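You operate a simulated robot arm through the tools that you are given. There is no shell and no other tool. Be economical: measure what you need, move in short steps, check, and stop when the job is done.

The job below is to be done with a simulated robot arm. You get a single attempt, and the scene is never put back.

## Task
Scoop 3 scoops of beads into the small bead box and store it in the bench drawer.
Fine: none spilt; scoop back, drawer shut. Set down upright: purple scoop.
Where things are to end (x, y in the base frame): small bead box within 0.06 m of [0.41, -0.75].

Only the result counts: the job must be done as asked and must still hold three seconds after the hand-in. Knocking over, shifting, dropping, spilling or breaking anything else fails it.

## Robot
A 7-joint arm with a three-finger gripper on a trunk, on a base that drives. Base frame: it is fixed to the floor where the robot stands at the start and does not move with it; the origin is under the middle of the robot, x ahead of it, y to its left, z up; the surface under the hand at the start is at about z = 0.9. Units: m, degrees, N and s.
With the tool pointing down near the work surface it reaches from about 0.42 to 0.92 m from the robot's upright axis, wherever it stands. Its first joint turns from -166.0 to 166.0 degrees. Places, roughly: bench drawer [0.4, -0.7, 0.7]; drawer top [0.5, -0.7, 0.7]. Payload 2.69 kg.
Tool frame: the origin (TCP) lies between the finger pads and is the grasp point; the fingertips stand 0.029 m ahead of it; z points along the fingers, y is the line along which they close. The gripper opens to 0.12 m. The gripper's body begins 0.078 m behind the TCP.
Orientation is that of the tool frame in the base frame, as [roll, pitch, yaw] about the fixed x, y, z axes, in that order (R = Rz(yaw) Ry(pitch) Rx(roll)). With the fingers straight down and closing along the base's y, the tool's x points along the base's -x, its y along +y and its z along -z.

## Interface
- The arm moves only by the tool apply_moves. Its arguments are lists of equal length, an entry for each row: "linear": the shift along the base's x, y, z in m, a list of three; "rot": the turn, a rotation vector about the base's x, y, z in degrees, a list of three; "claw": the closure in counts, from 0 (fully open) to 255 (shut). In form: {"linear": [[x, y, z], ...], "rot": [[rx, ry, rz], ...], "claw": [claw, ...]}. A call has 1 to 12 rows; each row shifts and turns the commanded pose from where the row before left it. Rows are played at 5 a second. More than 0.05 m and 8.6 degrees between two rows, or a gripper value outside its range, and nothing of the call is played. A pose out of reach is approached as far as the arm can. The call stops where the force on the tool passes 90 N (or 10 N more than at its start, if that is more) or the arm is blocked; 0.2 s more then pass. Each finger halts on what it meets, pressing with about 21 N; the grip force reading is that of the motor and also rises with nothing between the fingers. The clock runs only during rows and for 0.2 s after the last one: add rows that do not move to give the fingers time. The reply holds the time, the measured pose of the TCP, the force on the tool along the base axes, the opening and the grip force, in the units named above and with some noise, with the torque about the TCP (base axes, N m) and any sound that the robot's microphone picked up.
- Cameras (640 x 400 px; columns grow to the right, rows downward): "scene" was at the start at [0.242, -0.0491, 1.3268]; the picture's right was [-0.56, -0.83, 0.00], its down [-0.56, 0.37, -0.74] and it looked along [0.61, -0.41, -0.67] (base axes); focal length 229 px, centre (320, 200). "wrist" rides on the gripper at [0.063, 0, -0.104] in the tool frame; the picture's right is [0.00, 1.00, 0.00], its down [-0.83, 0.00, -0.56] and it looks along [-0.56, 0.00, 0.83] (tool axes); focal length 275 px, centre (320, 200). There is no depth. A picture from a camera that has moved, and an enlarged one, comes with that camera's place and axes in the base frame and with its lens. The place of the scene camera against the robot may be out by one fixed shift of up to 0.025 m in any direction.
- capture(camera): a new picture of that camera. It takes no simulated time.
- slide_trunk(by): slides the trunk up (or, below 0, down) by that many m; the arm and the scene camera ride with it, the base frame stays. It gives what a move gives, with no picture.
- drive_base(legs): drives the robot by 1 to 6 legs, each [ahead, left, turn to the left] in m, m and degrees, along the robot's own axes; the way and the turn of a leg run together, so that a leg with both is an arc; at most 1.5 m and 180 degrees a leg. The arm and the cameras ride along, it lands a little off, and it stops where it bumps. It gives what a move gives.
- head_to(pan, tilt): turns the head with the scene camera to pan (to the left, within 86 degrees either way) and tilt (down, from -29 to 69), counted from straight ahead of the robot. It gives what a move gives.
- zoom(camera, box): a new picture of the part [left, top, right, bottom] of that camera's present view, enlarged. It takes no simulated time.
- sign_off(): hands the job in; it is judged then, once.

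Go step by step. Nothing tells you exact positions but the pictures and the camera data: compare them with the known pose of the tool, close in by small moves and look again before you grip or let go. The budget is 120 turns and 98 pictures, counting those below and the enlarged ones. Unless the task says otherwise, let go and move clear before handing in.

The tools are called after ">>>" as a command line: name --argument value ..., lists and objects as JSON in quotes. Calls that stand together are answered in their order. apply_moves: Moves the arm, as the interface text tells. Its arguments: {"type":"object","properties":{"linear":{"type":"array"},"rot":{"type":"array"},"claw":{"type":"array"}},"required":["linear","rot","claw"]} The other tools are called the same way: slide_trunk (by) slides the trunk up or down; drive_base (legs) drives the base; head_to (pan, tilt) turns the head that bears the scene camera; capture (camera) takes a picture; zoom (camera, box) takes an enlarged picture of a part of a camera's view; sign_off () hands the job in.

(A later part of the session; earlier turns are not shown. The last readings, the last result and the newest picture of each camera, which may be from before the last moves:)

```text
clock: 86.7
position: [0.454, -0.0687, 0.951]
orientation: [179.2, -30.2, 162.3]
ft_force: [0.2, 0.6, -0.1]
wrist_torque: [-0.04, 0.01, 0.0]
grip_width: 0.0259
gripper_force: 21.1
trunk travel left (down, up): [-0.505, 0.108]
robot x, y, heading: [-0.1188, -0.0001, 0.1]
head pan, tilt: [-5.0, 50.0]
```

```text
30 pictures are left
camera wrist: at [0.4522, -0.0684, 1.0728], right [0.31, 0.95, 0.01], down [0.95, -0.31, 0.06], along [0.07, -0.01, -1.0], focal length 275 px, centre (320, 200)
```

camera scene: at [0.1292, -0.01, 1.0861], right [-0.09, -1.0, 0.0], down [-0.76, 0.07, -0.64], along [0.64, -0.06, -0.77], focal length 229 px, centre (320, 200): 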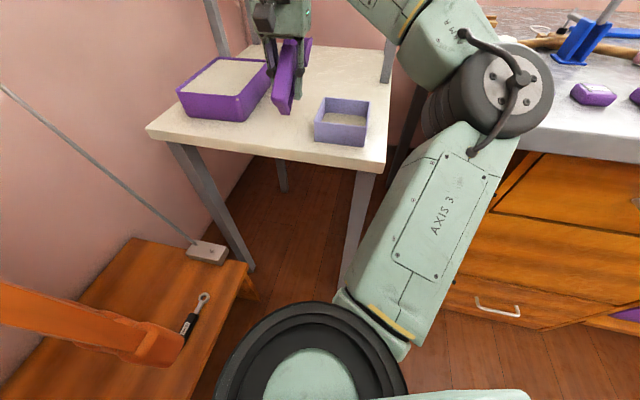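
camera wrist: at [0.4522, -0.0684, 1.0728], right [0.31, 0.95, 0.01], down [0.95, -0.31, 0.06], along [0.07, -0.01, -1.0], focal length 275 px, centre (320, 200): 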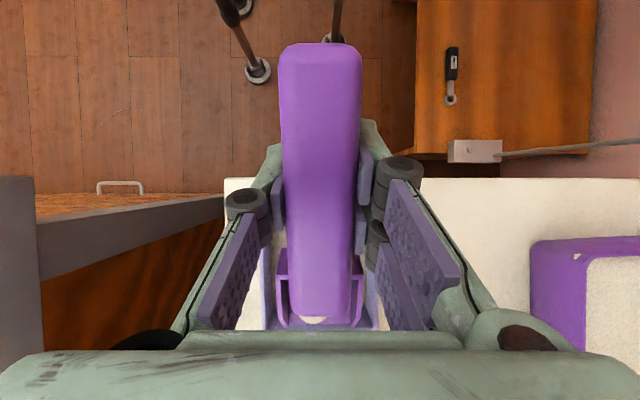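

>>> slide_trunk --by 0.05

>>> apply_moves --linear '[[0.005, -0.0015, -0.012], [0.0075, -0.0025, -0.006], [0.0075, -0.0025, -0.006], [0.0085, -0.003, -0.002], [0.0085, -0.003, 0], [0, 0, 0], [0, 0, 0]]' --rot '[[0, 0, 0], [1.53, 4.77, 0], [1.53, 4.77, 0], [1.53, 4.77, 0], [1.53, 4.77, 0], [0, 0, 0], [0, 0, 0]]' --claw '[255, 255, 255, 255, 255, 255, 255]'

>>> zoom --camera "scene" --box '[200, 60, 410, 240]'

```text
clock: 87.6
position: [0.4534, -0.0676, 1.0006]
orientation: [179.4, -30.0, 162.3]
ft_force: [0.1, 0.0, -0.9]
wrist_torque: [0.04, 0.01, 0.0]
grip_width: 0.0261
gripper_force: 20.9
trunk travel left (down, up): [-0.555, 0.058]
robot x, y, heading: [-0.1215, -0.002, -0.2]
head pan, tilt: [-5.0, 50.0]
```

```text
clock: 89.2
position: [0.4809, -0.0696, 0.9568]
orientation: [179.2, -49.9, 162.2]
ft_force: [0.1, -0.3, 0.2]
wrist_torque: [0.01, 0.03, 0.01]
grip_width: 0.0259
gripper_force: 20.7
out of reach, approached as far as the arm can: row 5
trunk travel left (down, up): [-0.555, 0.058]
robot x, y, heading: [-0.1181, -0.0011, -0.1]
head pan, tilt: [-5.0, 50.0]
```

```text
2.22 times, centred on (305, 150) of scene
camera zoom: at [0.1292, -0.01, 1.296], right [-0.09, -1.0, 0.0], down [-0.76, 0.07, -0.64], along [0.64, -0.06, -0.77], focal length 509 px, centre (353, 311)
```

zoom: 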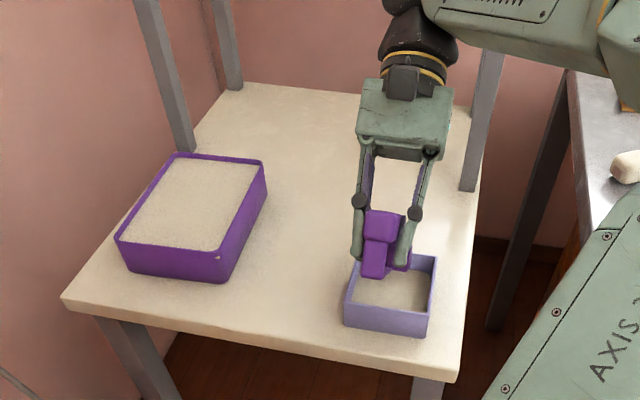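

Beads went into the box. I'll lift clear, level the scoop and take a look at it on the way.

>>> slide_trunk --by 0.05

>>> apply_moves --linear '[[0, 0, 0.002], [0, 0, 0.002], [0, 0, 0.002], [0, 0, 0.002], [0.005, 0.02, 0.002], [0.01, 0.03, 0], [0.01, 0.03, 0], [0.01, 0.035, 0], [0.01, 0.035, 0], [0.01, 0.035, 0], [0, 0, 0]]' --rot '[[-2.14, -6.67, 0], [-2.14, -6.67, 0], [-2.14, -6.67, 0], [-2.14, -6.67, 0], [-2.14, -6.67, 0], [-2.14, -6.67, 0], [-2.14, -6.67, 0], [-1.4, -4.4, 0], [0, 0, 0], [0, 0, 0], [0, 0, 0]]' --claw '[255, 255, 255, 255, 255, 255, 255, 255, 255, 255, 255]'

>>> zoom --camera "scene" --box '[200, 40, 410, 240]'

```text
clock: 90.1
position: [0.4805, -0.0693, 1.007]
orientation: [179.2, -50.0, 162.2]
ft_force: [-0.3, 0.1, -0.8]
wrist_torque: [-0.06, 0.03, 0.01]
grip_width: 0.0257
gripper_force: 21.0
trunk travel left (down, up): [-0.605, 0.008]
robot x, y, heading: [-0.1219, -0.0002, -0.1]
head pan, tilt: [-5.0, 50.0]
```

```text
clock: 92.5
position: [0.5378, 0.1122, 1.0184]
orientation: [179.2, 3.8, 162.2]
ft_force: [0.1, -0.1, -0.7]
wrist_torque: [-0.01, -0.01, 0.01]
grip_width: 0.026
gripper_force: 21.7
trunk travel left (down, up): [-0.605, 0.008]
robot x, y, heading: [-0.1195, -0.0006, 0.2]
head pan, tilt: [-5.0, 50.0]
```

```text
2.00 times, centred on (305, 140) of scene
camera zoom: at [0.1292, -0.0102, 1.346], right [-0.09, -1.0, 0.0], down [-0.76, 0.07, -0.64], along [0.64, -0.06, -0.77], focal length 458 px, centre (350, 320)
```

zoom: 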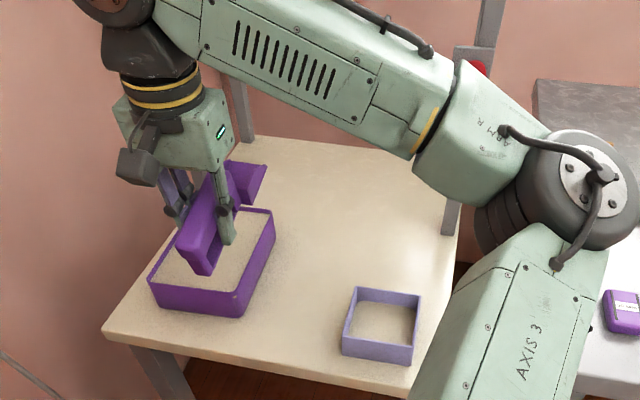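

Bowl is empty and the box fuller, table clean. Now the third scoop with the same path.

>>> apply_moves --linear '[[0.0098, 0.0158, 0.0012], [0.0098, 0.0158, 0.0012], [0.0098, 0.0158, 0.0012], [0.0098, 0.0158, 0.0012], [0.0098, 0.0158, 0.0012], [0, 0, 0]]' --rot '[[2.06, 6.44, 0], [2.06, 6.44, 0], [2.06, 6.44, 0], [2.06, 6.44, 0], [2.06, 6.44, 0], [0, 0, 0]]' --claw '[255, 255, 255, 255, 255, 255]'

>>> slide_trunk --by -0.09

```text
clock: 93.9
position: [0.5853, 0.1932, 1.0238]
orientation: [179.1, -30.1, 162.2]
ft_force: [-0.8, -0.5, -0.7]
wrist_torque: [0.03, 0.0, 0.02]
grip_width: 0.026
gripper_force: 21.1
trunk travel left (down, up): [-0.605, 0.008]
robot x, y, heading: [-0.1162, -0.0004, -0.2]
head pan, tilt: [-5.0, 50.0]
```

```text
clock: 95.2
position: [0.5856, 0.1941, 0.9342]
orientation: [179.2, -30.0, 162.2]
ft_force: [-0.7, 0.7, 0.0]
wrist_torque: [-0.05, 0.03, -0.04]
grip_width: 0.0262
gripper_force: 21.5
trunk travel left (down, up): [-0.515, 0.098]
robot x, y, heading: [-0.1177, -0.0015, -0.1]
head pan, tilt: [-5.0, 50.0]
```

>>> apply_moves --linear '[[0.0095, -0.003, 0], [0.0057, -0.003, -0.007], [0.0057, -0.0018, -0.008], [0.0057, -0.0018, -0.008], [0.0095, -0.003, 0], [0.0095, -0.003, 0], [0.0076, -0.0024, -0.002], [0.0076, -0.0024, -0.002], [0.0057, -0.0018, 0], [0.0038, -0.0012, 0.001], [0, 0, 0.008], [0, 0, 0.012]]' --rot '[[0, 0, 0], [0, 0, 0], [0, 0, 0], [0, 0, 0], [0, 0, 0], [0, 0, 0], [-1.15, -3.58, 0], [-1.15, -3.58, 0], [-1.15, -3.58, 0], [-1.15, -3.58, 0], [-1.15, -3.58, 0], [-1.15, -3.58, 0]]' --claw '[255, 255, 255, 255, 255, 255, 255, 255, 255, 255, 255, 255]'

>>> apply_moves --linear '[[0, 0, 0.012], [0, 0, 0.012], [0, 0, 0.015], [0, 0, 0.013], [0, 0, 0]]' --rot '[[-1.15, -3.58, 0], [-1.15, -3.58, 0], [-1.15, -3.58, 0], [-0.8, -2.5, 0], [0, 0, 0]]' --claw '[255, 255, 255, 255, 255]'

>>> zoom --camera "scene" --box '[180, 20, 390, 200]'

```text
clock: 97.8
position: [0.656, 0.1696, 0.9269]
orientation: [179.2, -7.5, 162.1]
ft_force: [-0.4, 0.0, -1.0]
wrist_torque: [0.0, 0.0, 0.0]
grip_width: 0.0261
gripper_force: 21.0
trunk travel left (down, up): [-0.515, 0.098]
robot x, y, heading: [-0.1202, 0.0008, 0.1]
head pan, tilt: [-5.0, 50.0]
```

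```text
clock: 99.0
position: [0.655, 0.1705, 0.981]
orientation: [179.2, 6.6, 162.2]
ft_force: [0.2, 0.3, -0.8]
wrist_torque: [-0.02, 0.02, 0.01]
grip_width: 0.0261
gripper_force: 21.0
trunk travel left (down, up): [-0.515, 0.098]
robot x, y, heading: [-0.1216, 0.0019, -0.2]
head pan, tilt: [-5.0, 50.0]
```

```text
2.22 times, centred on (285, 110) of scene
camera zoom: at [0.1293, -0.01, 1.256], right [-0.09, -1.0, 0.0], down [-0.76, 0.07, -0.64], along [0.64, -0.06, -0.77], focal length 509 px, centre (398, 400)
```

zoom: 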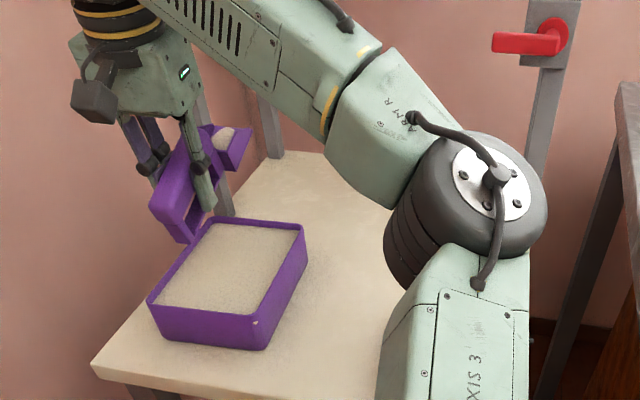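

Third scoop is full. I'll carry and pour as before.

>>> apply_moves --linear '[[-0.009, -0.0105, 0], [-0.021, -0.0199, 0], [-0.021, -0.0199, 0], [-0.021, -0.0199, 0], [-0.021, -0.0199, 0], [-0.021, -0.0199, 0], [-0.021, -0.0199, 0], [-0.021, -0.0199, 0], [-0.021, -0.0199, 0], [-0.021, -0.0199, 0], [-0.021, -0.0199, 0], [-0.0205, -0.0196, 0]]' --rot '[[0, 0, 0], [0, 0, 0], [0, 0, 0], [0, 0, 0], [0, 0, 0], [0, 0, 0], [0, 0, 0], [0, 0, 0], [0, 0, 0], [0, 0, 0], [0, 0, 0], [0, 0, 0]]' --claw '[255, 255, 255, 255, 255, 255, 255, 255, 255, 255, 255, 255]'

>>> apply_moves --linear '[[0, 0, 0], [0, 0, -0.015], [0, 0, -0.018], [0, 0, -0.01], [0.0062, -0.002, 0], [0.0062, -0.002, 0.003], [0.0062, -0.002, 0.003], [0.0062, -0.002, 0.003], [0.0062, -0.002, 0.003], [0.0062, -0.002, 0.003], [0, 0, 0]]' --rot '[[0, 0, 0], [0.5, 1.55, 0], [0.5, 1.55, 0], [1, 3.1, 0], [1.53, 4.77, 0], [1.53, 4.77, 0], [1.53, 4.77, 0], [1.53, 4.77, 0], [1.53, 4.77, 0], [1.53, 4.77, 0], [0, 0, 0]]' --claw '[255, 255, 255, 255, 255, 255, 255, 255, 255, 255, 255]'

>>> slide_trunk --by 0.05

>>> apply_moves --linear '[[0.005, -0.0015, -0.01], [0.0075, -0.0025, -0.004], [0.0075, -0.0025, -0.004], [0.0085, -0.003, 0], [0.005, -0.002, 0], [0, 0, 0], [0, 0, 0]]' --rot '[[0, 0, 0], [1.53, 4.77, 0], [1.53, 4.77, 0], [1.53, 4.77, 0], [1.53, 4.77, 0], [0, 0, 0], [0, 0, 0]]' --claw '[255, 255, 255, 255, 255, 255, 255]'

>>> slide_trunk --by 0.04

>>> zoom --camera "scene" --box '[200, 60, 410, 240]'

```text
clock: 101.6
position: [0.4167, -0.0604, 0.9798]
orientation: [179.2, 6.4, 162.2]
ft_force: [0.5, 0.2, -1.1]
wrist_torque: [0.0, 0.02, -0.01]
grip_width: 0.026
gripper_force: 21.6
trunk travel left (down, up): [-0.515, 0.098]
robot x, y, heading: [-0.1191, 0.0003, -0.0]
head pan, tilt: [-5.0, 50.0]
```

```text
clock: 104.0
position: [0.4541, -0.0714, 0.9516]
orientation: [179.2, -30.2, 162.2]
ft_force: [0.0, 0.1, -0.2]
wrist_torque: [0.0, 0.01, 0.02]
grip_width: 0.0257
gripper_force: 20.4
trunk travel left (down, up): [-0.515, 0.098]
robot x, y, heading: [-0.1232, -0.0019, -0.1]
head pan, tilt: [-5.0, 50.0]
```

```text
clock: 104.9
position: [0.4541, -0.0712, 1.001]
orientation: [179.2, -30.2, 162.2]
ft_force: [-0.3, 0.5, -0.2]
wrist_torque: [-0.01, 0.07, -0.01]
grip_width: 0.0261
gripper_force: 20.9
trunk travel left (down, up): [-0.565, 0.048]
robot x, y, heading: [-0.1214, -0.0011, 0.4]
head pan, tilt: [-5.0, 50.0]
```

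```text
clock: 106.5
position: [0.4738, -0.0745, 0.9682]
orientation: [179.0, -50.1, 162.3]
ft_force: [0.2, -0.4, -0.8]
wrist_torque: [0.0, 0.0, -0.01]
grip_width: 0.0261
gripper_force: 20.8
out of reach, approached as far as the arm can: row 5
trunk travel left (down, up): [-0.565, 0.048]
robot x, y, heading: [-0.1219, 0.0062, 0.1]
head pan, tilt: [-5.0, 50.0]
```

```text
clock: 107.3
position: [0.4733, -0.0739, 1.0073]
orientation: [179.1, -49.9, 162.3]
ft_force: [0.2, -0.4, -1.0]
wrist_torque: [-0.01, 0.01, 0.0]
grip_width: 0.0258
gripper_force: 21.4
trunk travel left (down, up): [-0.605, 0.008]
robot x, y, heading: [-0.123, -0.0008, 0.2]
head pan, tilt: [-5.0, 50.0]
```

```text
2.22 times, centred on (305, 150) of scene
camera zoom: at [0.1295, -0.0101, 1.346], right [-0.09, -1.0, 0.0], down [-0.76, 0.07, -0.64], along [0.64, -0.06, -0.77], focal length 509 px, centre (353, 311)
```

zoom: 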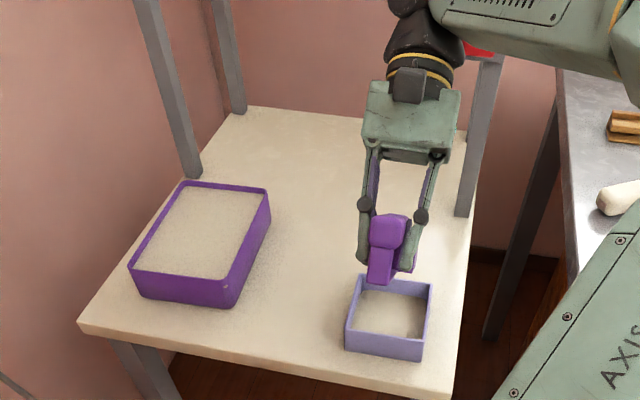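

The third scoop is in the box; nothing spilt. Now I'll level the scoop and bring it back over its original spot.

>>> apply_moves --linear '[[0, 0, 0.014], [0, 0, 0.014], [0.0207, 0.0175, 0.014], [0.0207, 0.0175, 0.014], [0.0207, 0.0175, 0.014], [0.0207, 0.0175, 0.014], [0.0207, 0.0175, 0.014], [0, 0, 0]]' --rot '[[-2.18, -6.81, 0], [-2.18, -6.81, 0], [-2.18, -6.81, 0], [-2.18, -6.81, 0], [-2.18, -6.81, 0], [-2.18, -6.81, 0], [-2.18, -6.81, 0], [0, 0, 0]]' --claw '[255, 255, 255, 255, 255, 255, 255, 255]'

>>> slide_trunk --by -0.2

>>> capture --camera "scene"

```text
clock: 109.1
position: [0.577, 0.0131, 1.1044]
orientation: [179.0, 0.1, 162.2]
ft_force: [-0.3, -0.2, -0.7]
wrist_torque: [0.04, 0.04, -0.01]
grip_width: 0.0259
gripper_force: 21.5
trunk travel left (down, up): [-0.605, 0.008]
robot x, y, heading: [-0.1184, -0.0022, 0.1]
head pan, tilt: [-5.0, 50.0]
```

```text
clock: 111.3
position: [0.5759, 0.0137, 0.9043]
orientation: [179.0, -0.1, 162.2]
ft_force: [0.3, -0.4, -0.8]
wrist_torque: [0.0, 0.01, -0.01]
grip_width: 0.0261
gripper_force: 20.6
trunk travel left (down, up): [-0.405, 0.208]
robot x, y, heading: [-0.12, -0.0025, -0.1]
head pan, tilt: [-5.0, 50.0]
```

```text
25 pictures are left
camera scene: at [0.1292, -0.01, 1.1461], right [-0.09, -1.0, 0.0], down [-0.76, 0.07, -0.64], along [0.64, -0.06, -0.77], focal length 229 px, centre (320, 200)
```

scene: 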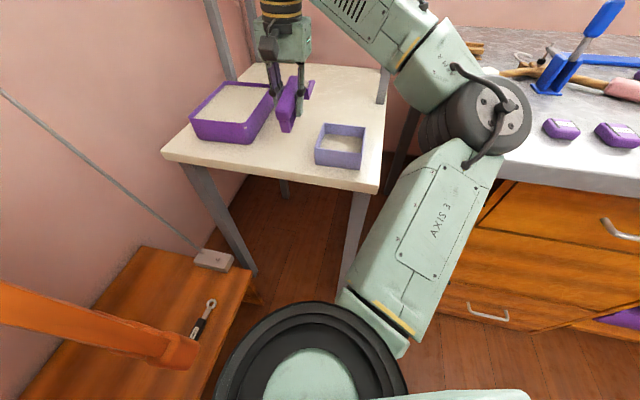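

>>> slide_trunk --by -0.05

>>> apply_moves --linear '[[0, 0, -0.004], [0, 0, -0.004], [0, 0, -0.003], [0, 0, 0]]' --rot '[[0, 0, 0], [0, 0, 0], [0, 0, 0], [0, 0, 0]]' --claw '[255, 255, 255, 255]'

>>> zoom --camera "scene" --box '[200, 10, 400, 160]'

```text
clock: 112.2
position: [0.5765, 0.0147, 0.8546]
orientation: [179.0, 0.1, 162.4]
ft_force: [-0.4, 0.3, 0.3]
wrist_torque: [0.02, 0.02, -0.02]
grip_width: 0.026
gripper_force: 21.2
trunk travel left (down, up): [-0.355, 0.258]
robot x, y, heading: [-0.1195, -0.0004, -0.2]
head pan, tilt: [-5.0, 50.0]
```

```text
clock: 113.2
position: [0.5774, 0.0142, 0.8442]
orientation: [179.0, 0.1, 162.2]
ft_force: [4.5, -2.6, 12.4]
wrist_torque: [0.04, 0.37, 0.09]
grip_width: 0.0261
gripper_force: 20.8
trunk travel left (down, up): [-0.355, 0.258]
robot x, y, heading: [-0.1184, -0.0009, 0.0]
head pan, tilt: [-5.0, 50.0]
```

```text
2.67 times, centred on (300, 85) of scene
camera zoom: at [0.1287, -0.0102, 1.0963], right [-0.09, -1.0, 0.0], down [-0.76, 0.07, -0.64], along [0.64, -0.06, -0.77], focal length 611 px, centre (373, 507)
```

zoom: 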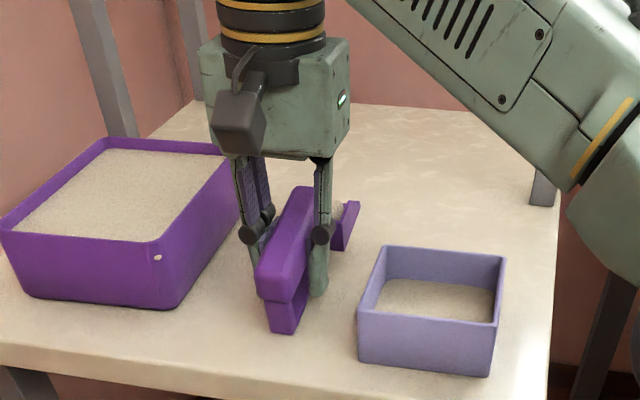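

I may see beads left in the bowl. Let me zoom in closely.

>>> zoom --camera "scene" --box '[290, 60, 350, 120]'

```text
6.67 times, centred on (320, 90) of scene
camera zoom: at [0.1287, -0.0102, 1.0963], right [-0.09, -1.0, 0.0], down [-0.76, 0.07, -0.64], along [0.64, -0.06, -0.77], focal length 1527 px, centre (320, 933)
```

zoom: 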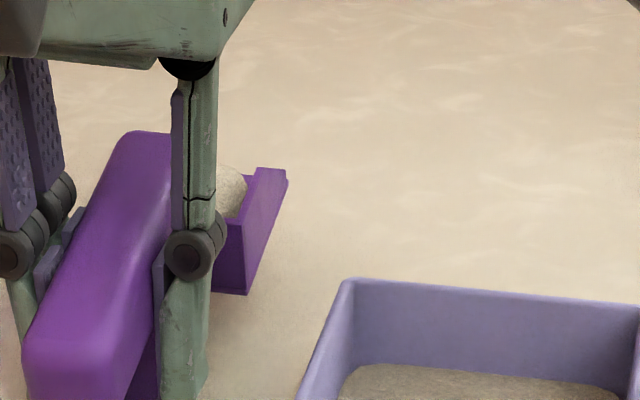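

Beads remain in the bowl: this pour was too shallow because the scoop has pivoted a little in the grip. I'll lift straight up and carry it back to the box for a steeper pour.

>>> apply_moves --linear '[[0, 0, 0.006], [0, 0, 0.01], [0, 0, 0.01], [0, 0, 0.01], [0, 0, 0]]' --rot '[[0, 0, 0], [0, 0, 0], [0, 0, 0], [0, 0, 0], [0, 0, 0]]' --claw '[255, 255, 255, 255, 255]'

>>> slide_trunk --by 0.19

>>> apply_moves --linear '[[-0.01, -0.0045, -0.005], [-0.019, -0.0083, -0.011], [-0.019, -0.0083, -0.011], [-0.019, -0.0083, -0.011], [-0.019, -0.0083, -0.011], [-0.019, -0.0083, -0.011], [-0.019, -0.0083, -0.011], [-0.019, -0.0083, -0.011], [-0.0186, -0.0083, -0.008], [0, 0, 0]]' --rot '[[0, 0, 0], [0, 0, 0], [0, 0, 0], [0, 0, 0], [0, 0, 0], [0, 0, 0], [0, 0, 0], [0, 0, 0], [0, 0, 0], [0, 0, 0]]' --claw '[255, 255, 255, 255, 255, 255, 255, 255, 255, 255]'

>>> zoom --camera "scene" --box '[220, 30, 420, 200]'

```text
clock: 114.4
position: [0.5771, 0.0135, 0.8789]
orientation: [179.0, 0.1, 162.2]
ft_force: [-0.2, 0.4, -0.3]
wrist_torque: [0.0, 0.01, 0.0]
grip_width: 0.0258
gripper_force: 21.5
trunk travel left (down, up): [-0.355, 0.258]
robot x, y, heading: [-0.1219, -0.0013, 0.1]
head pan, tilt: [-5.0, 50.0]
```

```text
clock: 116.5
position: [0.5775, 0.0134, 1.0693]
orientation: [179.0, 0.0, 162.1]
ft_force: [0.1, -0.5, -0.2]
wrist_torque: [-0.01, 0.04, -0.01]
grip_width: 0.026
gripper_force: 21.7
trunk travel left (down, up): [-0.545, 0.068]
robot x, y, heading: [-0.1219, 0.0009, -0.1]
head pan, tilt: [-5.0, 50.0]
```

```text
clock: 118.7
position: [0.4154, -0.0579, 0.9805]
orientation: [179.0, 0.0, 162.1]
ft_force: [0.4, -1.5, -0.4]
wrist_torque: [-0.01, -0.03, -0.02]
grip_width: 0.0255
gripper_force: 21.1
trunk travel left (down, up): [-0.545, 0.068]
robot x, y, heading: [-0.1222, -0.0011, -0.1]
head pan, tilt: [-5.0, 50.0]
```

```text
2.35 times, centred on (320, 115) of scene
camera zoom: at [0.1293, -0.01, 1.286], right [-0.09, -1.0, 0.0], down [-0.76, 0.07, -0.64], along [0.64, -0.06, -0.77], focal length 539 px, centre (320, 400)
```

zoom: 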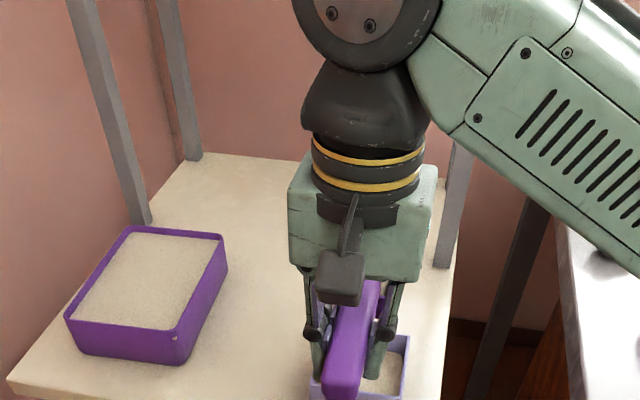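

>>> apply_moves --linear '[[0.0046, -0.0014, -0.0035], [0.0046, -0.0014, -0.0035], [0.0046, -0.0014, -0.0035], [0.0046, -0.0014, -0.0035], [0.0046, -0.0014, -0.0035], [0.0046, -0.0014, -0.0035], [0.0046, -0.0014, -0.0035], [0.0046, -0.0014, -0.003], [0, 0, 0]]' --rot '[[1.53, 4.77, 0], [1.53, 4.77, 0], [1.53, 4.77, 0], [1.53, 4.77, 0], [1.53, 4.77, 0], [1.53, 4.77, 0], [1.53, 4.77, 0], [1.53, 4.77, 0], [0, 0, 0]]' --claw '[255, 255, 255, 255, 255, 255, 255, 255, 255]'

>>> slide_trunk --by 0.065

>>> apply_moves --linear '[[0.003, -0.001, -0.015], [0.0085, -0.0028, -0.006], [0.0085, -0.0028, -0.006], [0.0085, -0.0028, -0.004], [0, 0, 0]]' --rot '[[0, 0, 0], [1.53, 4.77, 0], [1.53, 4.77, 0], [1.53, 4.77, 0], [0, 0, 0]]' --claw '[255, 255, 255, 255, 255]'

>>> capture --camera "scene"

```text
clock: 120.7
position: [0.4517, -0.0701, 0.9521]
orientation: [179.0, -40.1, 162.2]
ft_force: [-0.1, 0.2, -0.3]
wrist_torque: [0.0, 0.04, -0.04]
grip_width: 0.026
gripper_force: 21.2
trunk travel left (down, up): [-0.545, 0.068]
robot x, y, heading: [-0.1205, -0.0006, 0.0]
head pan, tilt: [-5.0, 50.0]
```

```text
clock: 121.7
position: [0.453, -0.0698, 1.0158]
orientation: [179.1, -40.1, 162.1]
ft_force: [0.2, 0.7, 0.6]
wrist_torque: [-0.03, 0.02, 0.02]
grip_width: 0.0259
gripper_force: 21.2
trunk travel left (down, up): [-0.61, 0.003]
robot x, y, heading: [-0.1208, 0.0021, -0.4]
head pan, tilt: [-5.0, 50.0]
```

```text
clock: 122.9
position: [0.4806, -0.0793, 0.9842]
orientation: [178.9, -55.0, 162.2]
ft_force: [-0.1, -0.8, 0.0]
wrist_torque: [0.0, -0.01, -0.04]
grip_width: 0.0262
gripper_force: 20.7
trunk travel left (down, up): [-0.61, 0.003]
robot x, y, heading: [-0.1199, 0.0011, -0.2]
head pan, tilt: [-5.0, 50.0]
```

```text
21 pictures are left
camera scene: at [0.1292, -0.0102, 1.351], right [-0.09, -1.0, 0.0], down [-0.76, 0.07, -0.64], along [0.64, -0.06, -0.77], focal length 229 px, centre (320, 200)
```

scene: 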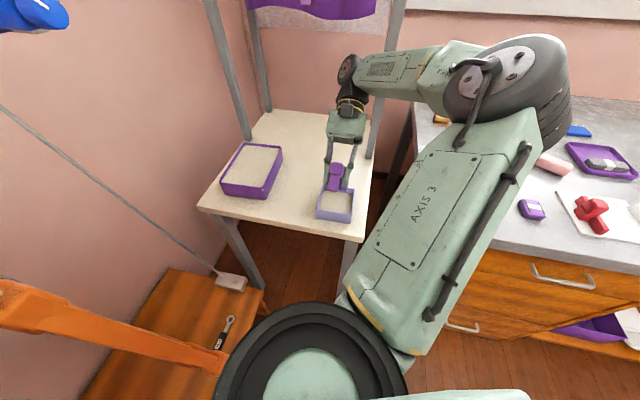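

Elbow is high and clear. I'll continue to about 67°.

>>> apply_moves --linear '[[0.0085, -0.0028, -0.002], [0.0085, -0.0028, -0.002], [0.004, -0.0014, -0.002], [0, 0, 0], [0, 0, 0]]' --rot '[[1.53, 4.77, 0], [1.53, 4.77, 0], [0.6, 1.9, 0], [0, 0, 0], [0, 0, 0]]' --claw '[255, 255, 255, 255, 255]'

>>> zoom --camera "scene" --box '[290, 120, 390, 230]'

```text
clock: 124.1
position: [0.4556, -0.0648, 0.9282]
orientation: [179.0, -66.9, 162.1]
ft_force: [0.4, 0.3, -0.1]
wrist_torque: [0.01, 0.0, -0.01]
grip_width: 0.0256
gripper_force: 21.3
out of reach, approached as far as the arm can: row 1, 2, 3
trunk travel left (down, up): [-0.61, 0.003]
robot x, y, heading: [-0.1207, 0.0009, -0.1]
head pan, tilt: [-5.0, 50.0]
```

```text
3.64 times, centred on (340, 175) of scene
camera zoom: at [0.1293, -0.01, 1.351], right [-0.09, -1.0, 0.0], down [-0.76, 0.07, -0.64], along [0.64, -0.06, -0.77], focal length 833 px, centre (247, 291)
```

zoom: 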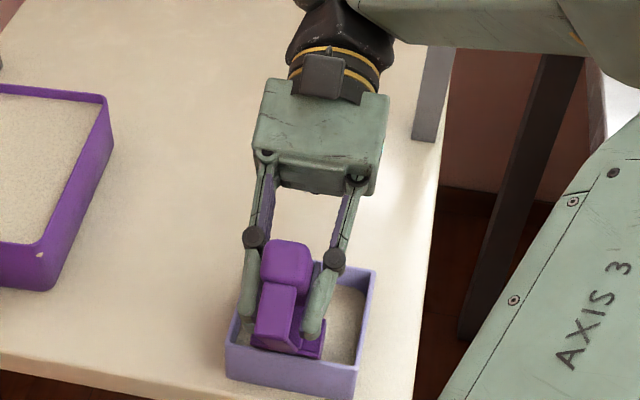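

The bowl tipped inside the box. I'll raise it out while levelling.

>>> apply_moves --linear '[[0.004, -0.0013, 0.014], [0.003, -0.001, 0.018], [0, 0, 0.02], [0, 0, 0.02], [0, 0, 0.015], [0, 0, 0.01], [0, 0, 0.005], [0, 0, 0.005], [0, 0, 0.005], [0, 0, 0.005], [0, 0, 0]]' --rot '[[-1.53, -4.77, 0], [-1.53, -4.77, 0], [-1.83, -5.72, 0], [-2.14, -6.67, 0], [-2.14, -6.67, 0], [-2.14, -6.67, 0], [-2.14, -6.67, 0], [-2.14, -6.67, 0], [-2.14, -6.67, 0], [-2.3, -7.15, 0], [0, 0, 0]]' --claw '[255, 255, 255, 255, 255, 255, 255, 255, 255, 255, 255]'

>>> apply_moves --linear '[[0.018, 0.012, 0], [0.023, 0.015, 0], [0.023, 0.015, 0], [0.023, 0.015, 0], [0.023, 0.015, 0], [0, 0, 0]]' --rot '[[0, 0, 0], [0, 0, 0], [0, 0, 0], [0, 0, 0], [0, 0, 0], [0, 0, 0]]' --claw '[255, 255, 255, 255, 255, 255]'

>>> zoom --camera "scene" --box '[210, 40, 400, 230]'

```text
clock: 126.5
position: [0.4615, -0.0675, 1.0461]
orientation: [179.0, -1.4, 162.2]
ft_force: [0.8, -0.1, -0.7]
wrist_torque: [0.0, 0.0, 0.03]
grip_width: 0.0258
gripper_force: 20.8
trunk travel left (down, up): [-0.61, 0.003]
robot x, y, heading: [-0.1162, 0.0013, 0.1]
head pan, tilt: [-5.0, 50.0]
```

```text
clock: 127.9
position: [0.5707, 0.0035, 1.0449]
orientation: [179.0, -1.5, 162.1]
ft_force: [0.5, -0.8, -0.1]
wrist_torque: [0.01, -0.01, 0.0]
grip_width: 0.0259
gripper_force: 21.0
trunk travel left (down, up): [-0.61, 0.003]
robot x, y, heading: [-0.1216, 0.0024, 0.1]
head pan, tilt: [-5.0, 50.0]
```

```text
2.11 times, centred on (305, 135) of scene
camera zoom: at [0.1292, -0.0101, 1.351], right [-0.09, -1.0, 0.0], down [-0.76, 0.07, -0.64], along [0.64, -0.06, -0.77], focal length 482 px, centre (352, 337)
```

zoom: 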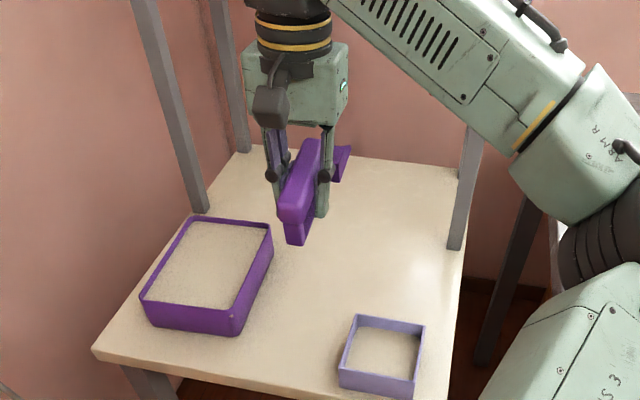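

The bowl is empty now, three scoops are in the box, table clean. I'll return the scoop: move above its spot, lower the trunk, with a slight tilt to make its base level.

>>> apply_moves --linear '[[0.003, 0.005, 0.02], [0.003, 0.005, 0.025], [0, 0, 0.012], [0, 0, 0]]' --rot '[[0.8, 2.5, 0], [0.8, 2.5, 0], [0.4, 1.2, 0], [0, 0, 0]]' --claw '[255, 255, 255, 255]'

>>> slide_trunk --by -0.245

>>> zoom --camera "scene" --box '[230, 10, 390, 160]'

```text
clock: 128.9
position: [0.5786, 0.0152, 1.1026]
orientation: [179.0, -8.1, 162.3]
ft_force: [-0.3, -0.1, -0.2]
wrist_torque: [-0.02, 0.04, 0.03]
grip_width: 0.0261
gripper_force: 20.9
trunk travel left (down, up): [-0.61, 0.003]
robot x, y, heading: [-0.12, -0.001, -0.1]
head pan, tilt: [-5.0, 50.0]
```

```text
clock: 131.5
position: [0.5793, 0.0144, 0.8556]
orientation: [179.0, -8.0, 162.3]
ft_force: [-0.1, 0.5, -0.5]
wrist_torque: [-0.03, -0.01, -0.01]
grip_width: 0.0259
gripper_force: 20.5
trunk travel left (down, up): [-0.365, 0.248]
robot x, y, heading: [-0.123, -0.0011, 0.2]
head pan, tilt: [-5.0, 50.0]
```

```text
2.67 times, centred on (310, 85) of scene
camera zoom: at [0.1292, -0.01, 1.1061], right [-0.09, -1.0, 0.0], down [-0.76, 0.07, -0.64], along [0.64, -0.06, -0.77], focal length 611 px, centre (347, 507)
```

zoom: 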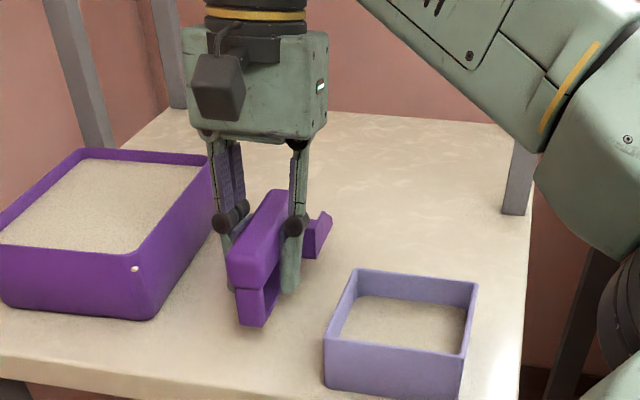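

>>> apply_moves --linear '[[0, 0, -0.004], [0, 0, -0.003], [0, 0, -0.003], [0, 0, 0], [0, 0, 0], [0, 0, 0], [0, 0, 0], [0, 0, 0], [0, 0, 0]]' --rot '[[0, 0, 0], [0, 0, 0], [0, 0, 0], [0, 0, 0], [0, 0, 0], [0, 0, 0], [0, 0, 0], [0, 0, 0], [0, 0, 0]]' --claw '[255, 255, 255, 255, 235, 195, 180, 155, 150]'

>>> slide_trunk --by 0.12

>>> capture --camera "wrist"

```text
clock: 133.5
position: [0.5795, 0.0138, 0.8487]
orientation: [179.0, -8.0, 162.2]
ft_force: [-0.4, 0.5, -0.5]
wrist_torque: [0.04, 0.0, 0.02]
grip_width: 0.0495
gripper_force: 0.0
trunk travel left (down, up): [-0.365, 0.248]
robot x, y, heading: [-0.1187, 0.0014, -0.2]
head pan, tilt: [-5.0, 50.0]
```

```text
clock: 135.0
position: [0.5782, 0.0145, 0.9689]
orientation: [179.0, -8.0, 162.2]
ft_force: [-0.1, 0.4, -0.2]
wrist_torque: [0.0, 0.0, -0.01]
grip_width: 0.0496
gripper_force: 0.1
trunk travel left (down, up): [-0.485, 0.128]
robot x, y, heading: [-0.121, 0.0002, -0.3]
head pan, tilt: [-5.0, 50.0]
```

```text
17 pictures are left
camera wrist: at [0.5335, 0.0283, 1.0808], right [0.3, 0.95, 0.02], down [0.86, -0.28, 0.43], along [0.42, -0.12, -0.9], focal length 275 px, centre (320, 200)
```

wrist: 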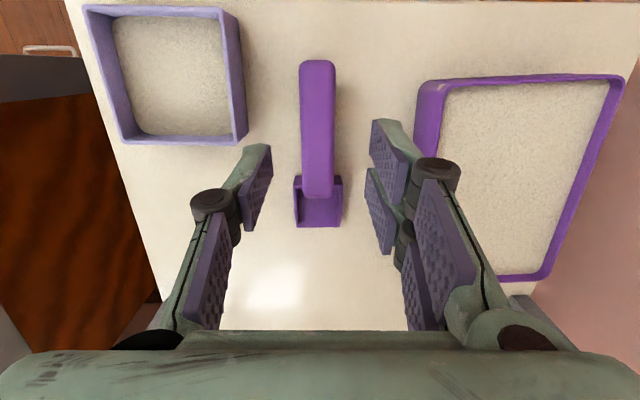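

The scoop is back upright in its place, the box is filled, and nothing is spilt. Now the drawer: I'll back the robot off, turn right 20° to face the bench front and sidestep right.

>>> drive_base --legs '[[-0.35, 0, 0], [0, 0, -20], [0.1, -0.34, 0]]'

>>> head_to --pan -12 --tilt 45

>>> capture --camera "scene"

>>> capture --camera "wrist"

```text
clock: 141.2
position: [0.1583, -0.5786, 0.9686]
orientation: [179.0, -8.0, 142.0]
ft_force: [-0.4, 0.2, 0.0]
wrist_torque: [0.01, 0.01, 0.0]
grip_width: 0.0493
gripper_force: 0.0
trunk travel left (down, up): [-0.485, 0.128]
robot x, y, heading: [-0.5027, -0.3479, -20.4]
head pan, tilt: [-5.0, 50.0]
```

```text
clock: 141.9
position: [0.1576, -0.5784, 0.968]
orientation: [179.0, -8.0, 142.0]
ft_force: [0.9, -0.3, -0.5]
wrist_torque: [-0.02, 0.02, 0.01]
grip_width: 0.0493
gripper_force: 0.1
trunk travel left (down, up): [-0.485, 0.128]
robot x, y, heading: [-0.5041, -0.3531, -20.3]
head pan, tilt: [-12.0, 45.0]
```

```text
16 pictures are left
camera scene: at [-0.2715, -0.4522, 1.2329], right [-0.53, -0.85, 0.0], down [-0.6, 0.38, -0.71], along [0.6, -0.38, -0.71], focal length 229 px, centre (320, 200)
```

scene: 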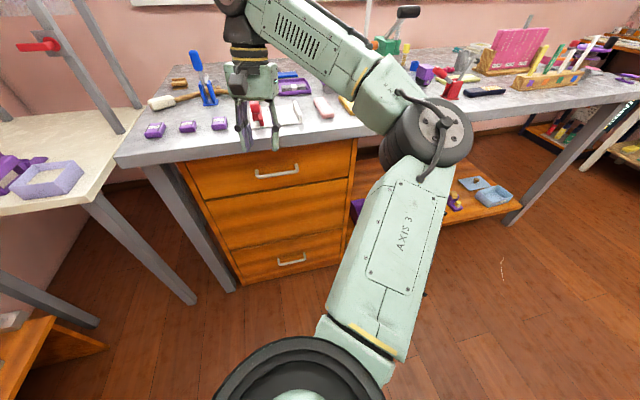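

```text
15 pictures are left
camera wrist: at [0.1198, -0.5504, 1.0809], right [0.61, 0.79, 0.02], down [0.71, -0.56, 0.43], along [0.35, -0.25, -0.9], focal length 275 px, centre (320, 200)
```

wrist: 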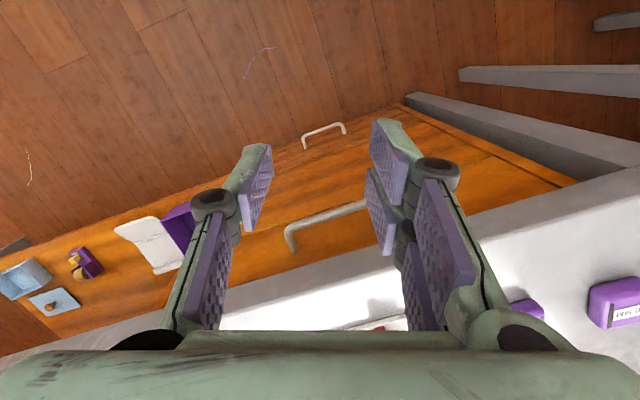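

I see the three-drawer cabinet; the top drawer's handle is near (0.26,-0.64,0.78). I'll close the fingers, turn the tool to face the drawer and tilt it 45° forward to hook the handle from above.

>>> apply_moves --linear '[[-0.01, 0, 0], [0, 0, 0], [0, 0, 0], [0.004, -0.006, -0.015], [0.004, -0.006, -0.015], [0.005, -0.006, -0.015], [0.005, -0.006, -0.015], [0.005, -0.006, -0.015], [0.004, -0.006, -0.015], [0.004, -0.004, -0.014], [0, 0, 0]]' --rot '[[0, 0, 6.7], [0, 0, 6.7], [0, 0, 6.6], [-2.35, -7.23, 0], [-2.35, -7.23, 0], [-2.35, -7.23, 0], [-2.35, -7.23, 0], [-2.35, -7.23, 0], [-2.35, -7.23, 0], [-2.35, -7.23, 0], [0, 0, 0]]' --claw '[255, 255, 255, 255, 255, 255, 255, 255, 255, 255, 255]'

>>> capture --camera "wrist"

```text
clock: 144.3
position: [0.1786, -0.6205, 0.8627]
orientation: [179.0, 45.4, 162.0]
ft_force: [0.7, 0.3, 0.1]
wrist_torque: [-0.04, 0.01, 0.03]
grip_width: 0.0001
gripper_force: 20.8
trunk travel left (down, up): [-0.485, 0.128]
robot x, y, heading: [-0.5033, -0.3519, -20.4]
head pan, tilt: [-12.0, 45.0]
```

```text
14 pictures are left
camera wrist: at [0.0665, -0.5841, 0.8928], right [0.29, 0.96, 0.01], down [0.18, -0.06, 0.98], along [0.94, -0.29, -0.19], focal length 275 px, centre (320, 200)
```

wrist: 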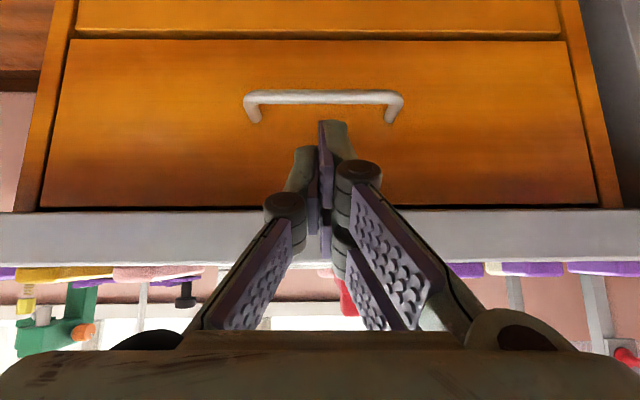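

Triangulated: handle bar at (0.267,-0.643,0.765), standing ~4 cm off the drawer face, under the bench overhang. I'll slide the closed fingertips in behind the bar from above.

>>> apply_moves --linear '[[0.018, -0.0028, -0.006], [0.018, -0.0028, -0.006], [0.0151, -0.0049, -0.0159], [0.0151, -0.0049, -0.0159], [0.0151, -0.0049, -0.0159], [0.0151, -0.0049, -0.0159], [0, 0, 0]]' --rot '[[0, 0, 0], [0, 0, 0], [0, 0, 0], [0, 0, 0], [0, 0, 0], [0, 0, 0], [0, 0, 0]]' --claw '[255, 255, 255, 255, 255, 255, 255]'

>>> capture --camera "wrist"

```text
clock: 145.9
position: [0.2727, -0.6441, 0.7997]
orientation: [179.1, 46.2, 162.1]
ft_force: [-44.0, 10.4, 45.2]
wrist_torque: [-0.13, -0.86, 0.14]
grip_width: 0.0
gripper_force: 21.4
trunk travel left (down, up): [-0.485, 0.128]
robot x, y, heading: [-0.5051, -0.3562, -20.1]
head pan, tilt: [-12.0, 45.0]
```

```text
13 pictures are left
camera wrist: at [0.1591, -0.6088, 0.8264], right [0.29, 0.96, 0.01], down [0.16, -0.06, 0.99], along [0.94, -0.29, -0.17], focal length 275 px, centre (320, 200)
```

wrist: 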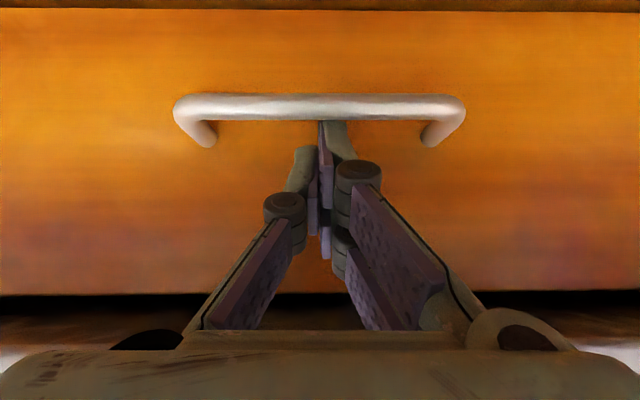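

The fingertips are behind the bar and touching the drawer face. I'll ease back a little and pull straight out.

>>> apply_moves --linear '[[-0.006, 0.002, 0.004], [-0.019, 0.0062, 0], [-0.019, 0.0062, 0], [-0.0238, 0.0077, 0], [-0.0238, 0.0077, 0], [-0.0238, 0.0077, 0], [-0.0238, 0.0077, 0], [-0.0238, 0.0077, 0], [0, 0, 0]]' --rot '[[0, 0, 0], [0, 0, 0], [0, 0, 0], [0, 0, 0], [0, 0, 0], [0, 0, 0], [0, 0, 0], [0, 0, 0], [0, 0, 0]]' --claw '[255, 255, 255, 255, 255, 255, 255, 255, 255]'

>>> capture --camera "scene"

```text
clock: 147.9
position: [0.1117, -0.592, 0.8]
orientation: [178.6, 46.2, 161.6]
ft_force: [2.3, 3.0, 62.7]
wrist_torque: [-0.69, -0.98, -0.59]
grip_width: 0.0
gripper_force: 20.4
trunk travel left (down, up): [-0.485, 0.128]
robot x, y, heading: [-0.5031, -0.3506, -20.0]
head pan, tilt: [-12.0, 45.0]
```

```text
12 pictures are left
camera scene: at [-0.2753, -0.4504, 1.2343], right [-0.53, -0.85, 0.0], down [-0.59, 0.38, -0.71], along [0.6, -0.38, -0.7], focal length 229 px, centre (320, 200)
```

scene: 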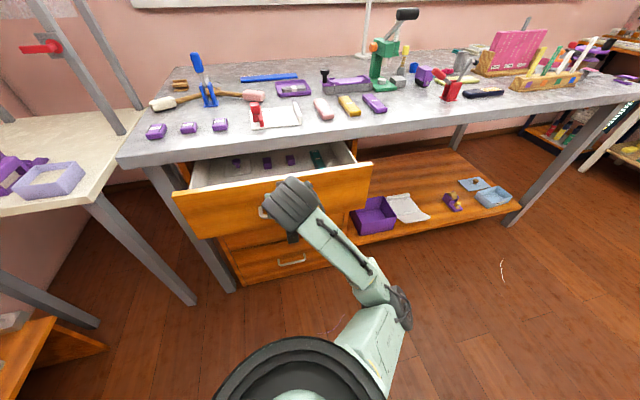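

The drawer is sliding open (about 0.15 m). I'll relieve the vertical load slightly and pull the rest by backing the base 0.12 m.

>>> apply_moves --linear '[[0, 0, 0.004], [0, 0, 0]]' --rot '[[0, 0, 0], [0, 0, 0]]' --claw '[255, 255]'

>>> drive_base --legs '[[-0.12, 0, 0]]'

>>> capture --camera "scene"

```text
clock: 148.5
position: [0.1108, -0.5932, 0.7983]
orientation: [178.6, 45.8, 161.8]
ft_force: [1.5, 0.3, 39.4]
wrist_torque: [-0.27, -2.18, -0.02]
grip_width: 0.0
gripper_force: 20.8
trunk travel left (down, up): [-0.485, 0.128]
robot x, y, heading: [-0.5018, -0.3525, -20.2]
head pan, tilt: [-12.0, 45.0]
```

```text
clock: 149.7
position: [-0.0018, -0.5554, 0.7987]
orientation: [178.8, 45.6, 161.3]
ft_force: [-6.5, -12.3, 39.6]
wrist_torque: [-0.33, -1.25, 0.13]
grip_width: 0.0001
gripper_force: 21.3
trunk travel left (down, up): [-0.485, 0.128]
robot x, y, heading: [-0.6162, -0.309, -20.6]
head pan, tilt: [-12.0, 45.0]
```

```text
11 pictures are left
camera scene: at [-0.387, -0.411, 1.2338], right [-0.54, -0.84, 0.0], down [-0.59, 0.38, -0.71], along [0.6, -0.38, -0.71], focal length 229 px, centre (320, 200)
```

scene: 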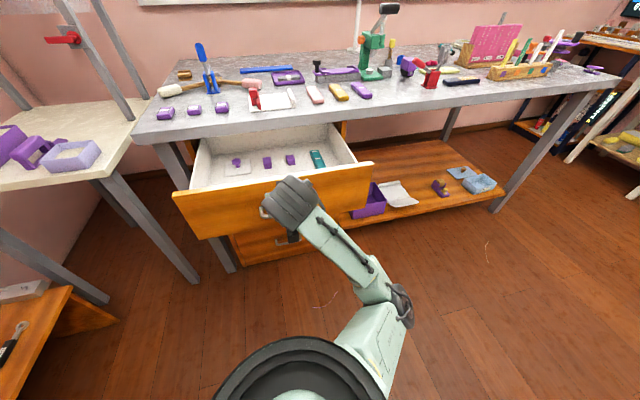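

The drawer is open ~0.27 m, with a free space at the front for the box. I'll unhook along the finger direction, raise the arm to vertical, and drive back to the table stance.

>>> apply_moves --linear '[[0.006, -0.002, 0.004], [-0.0165, 0.0055, 0.02], [-0.0235, 0.0077, 0.0247], [-0.02, 0.0065, 0.03], [0, 0, 0.04], [0, 0, 0.04], [0, 0, 0.03], [0, 0, 0.02], [0, 0, 0.02], [0, 0, 0]]' --rot '[[0, 0, 0], [0, 0, 0], [0, 0, 0], [0, 0, 0], [2.35, 7.23, 0], [2.35, 7.23, 0], [2.35, 7.23, 0], [2.35, 7.23, 0], [2.35, 7.23, 0], [2.35, 7.23, 0]]' --claw '[255, 255, 255, 255, 255, 255, 255, 255, 255, 255]'

>>> slide_trunk --by 0.08

>>> drive_base --legs '[[0.36, 0.46, 0]]'

>>> head_to --pan -10 --tilt 48

>>> capture --camera "scene"

```text
clock: 151.9
position: [-0.0363, -0.5444, 1.0347]
orientation: [179.4, -0.3, 161.7]
ft_force: [0.8, -0.1, 0.3]
wrist_torque: [0.02, -0.01, -0.02]
grip_width: 0.0
gripper_force: 21.1
out of reach, approached as far as the arm can: row 2, 3, 4
trunk travel left (down, up): [-0.485, 0.128]
robot x, y, heading: [-0.6165, -0.3122, -20.5]
head pan, tilt: [-12.0, 45.0]
```

```text
clock: 153.1
position: [-0.036, -0.5454, 1.1139]
orientation: [179.4, -0.3, 161.6]
ft_force: [0.5, -0.5, -0.1]
wrist_torque: [0.01, 0.01, 0.0]
grip_width: 0.0001
gripper_force: 20.4
trunk travel left (down, up): [-0.565, 0.048]
robot x, y, heading: [-0.6155, -0.3106, -20.7]
head pan, tilt: [-12.0, 45.0]
```

```text
clock: 157.2
position: [0.466, -0.2481, 1.114]
orientation: [179.4, -0.3, 160.9]
ft_force: [0.5, 0.4, 0.8]
wrist_torque: [0.01, -0.04, 0.0]
grip_width: 0.0002
gripper_force: 20.5
trunk travel left (down, up): [-0.565, 0.048]
robot x, y, heading: [-0.1076, -0.0047, -21.3]
head pan, tilt: [-12.0, 45.0]
```

```text
clock: 157.9
position: [0.4659, -0.2489, 1.1139]
orientation: [179.4, -0.3, 160.8]
ft_force: [0.3, 0.8, -0.7]
wrist_torque: [0.0, 0.01, 0.01]
grip_width: 0.0001
gripper_force: 20.9
trunk travel left (down, up): [-0.565, 0.048]
robot x, y, heading: [-0.1086, -0.0068, -21.2]
head pan, tilt: [-10.0, 48.0]
```

```text
10 pictures are left
camera scene: at [0.1201, -0.1065, 1.3088], right [-0.52, -0.85, 0.0], down [-0.64, 0.39, -0.67], along [0.57, -0.35, -0.74], focal length 229 px, centre (320, 200)
```

scene: 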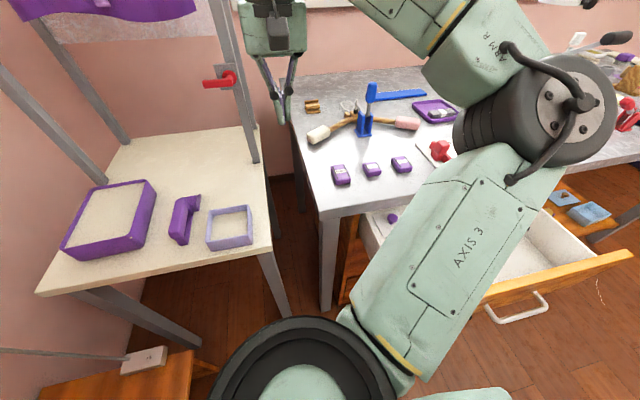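

The drawer stays open and the bench items are undisturbed. Now I'll move above the box, opening the gripper and turning it 90° so it closes along the box's shorter side.

>>> apply_moves --linear '[[0.0036, 0.0138, -0.005], [0.0036, 0.0138, -0.005], [0.0036, 0.0138, -0.005], [0.0036, 0.0138, -0.005], [0.0036, 0.0138, -0.005], [0.0036, 0.0138, -0.005], [0.0036, 0.0138, -0.005], [0.0036, 0.0138, -0.005], [0.0036, 0.0138, -0.005], [0.0036, 0.0138, -0.005], [0.0036, 0.0138, -0.005], [0.0036, 0.0138, -0.005]]' --rot '[[0, 0, -7.5], [0, 0, -7.5], [0, 0, -7.5], [0, 0, -7.5], [0, 0, -7.5], [0, 0, -7.5], [0, 0, -7.5], [0, 0, -7.5], [0, 0, -7.5], [0, 0, -7.5], [0, 0, -7.5], [0, 0, -7.5]]' --claw '[0, 0, 0, 0, 0, 0, 0, 0, 0, 0, 0, 0]'

>>> capture --camera "wrist"

```text
clock: 160.5
position: [0.5083, -0.0843, 1.0539]
orientation: [179.5, -0.1, 70.6]
ft_force: [-0.9, 0.3, 0.2]
wrist_torque: [0.04, 0.04, -0.01]
grip_width: 0.1199
gripper_force: 0.1
trunk travel left (down, up): [-0.565, 0.048]
robot x, y, heading: [-0.1117, -0.0081, -21.6]
head pan, tilt: [-10.0, 48.0]
```

```text
9 pictures are left
camera wrist: at [0.5293, -0.0225, 1.1592], right [0.95, -0.33, 0.01], down [-0.28, -0.79, 0.55], along [-0.17, -0.53, -0.83], focal length 275 px, centre (320, 200)
```

wrist: 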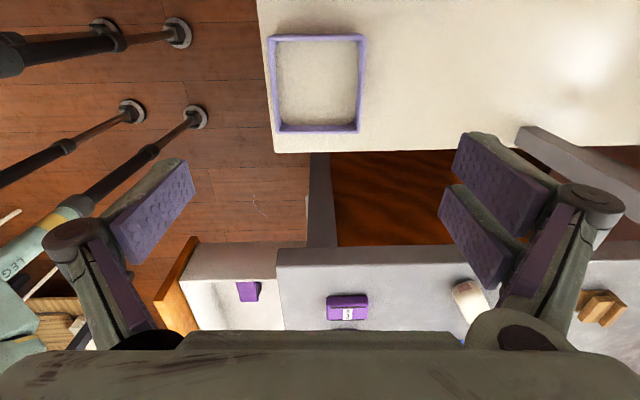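

The box is 0.10 m square, centred ~5 mm from the hand and well aligned. I'll correct, lower with the trunk, and check before gripping.

>>> apply_moves --linear '[[-0.0043, -0.0033, 0], [0, 0, 0]]' --rot '[[0, 0, 0], [0, 0, 0]]' --claw '[0, 0]'

>>> slide_trunk --by -0.18

>>> capture --camera "wrist"

```text
clock: 161.1
position: [0.5034, -0.0854, 1.0547]
orientation: [179.5, -0.1, 70.8]
ft_force: [-0.8, -0.4, 0.6]
wrist_torque: [0.03, 0.01, 0.03]
grip_width: 0.1202
gripper_force: 0.0
trunk travel left (down, up): [-0.565, 0.048]
robot x, y, heading: [-0.1105, -0.0082, -21.3]
head pan, tilt: [-10.0, 48.0]
```

```text
clock: 163.1
position: [0.5031, -0.0867, 0.8752]
orientation: [179.5, -0.1, 70.8]
ft_force: [-0.6, -0.9, -0.1]
wrist_torque: [0.0, 0.0, 0.02]
grip_width: 0.1202
gripper_force: 0.0
trunk travel left (down, up): [-0.385, 0.228]
robot x, y, heading: [-0.1076, -0.0064, -21.6]
head pan, tilt: [-10.0, 48.0]
```

```text
8 pictures are left
camera wrist: at [0.5246, -0.0256, 0.9797], right [0.95, -0.32, 0.01], down [-0.28, -0.79, 0.55], along [-0.17, -0.53, -0.83], focal length 275 px, centre (320, 200)
```

wrist: 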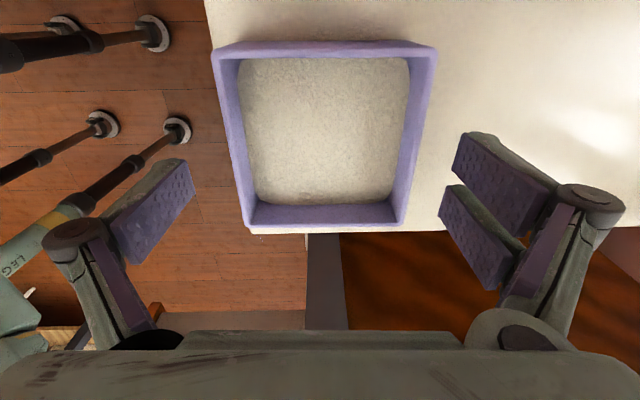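

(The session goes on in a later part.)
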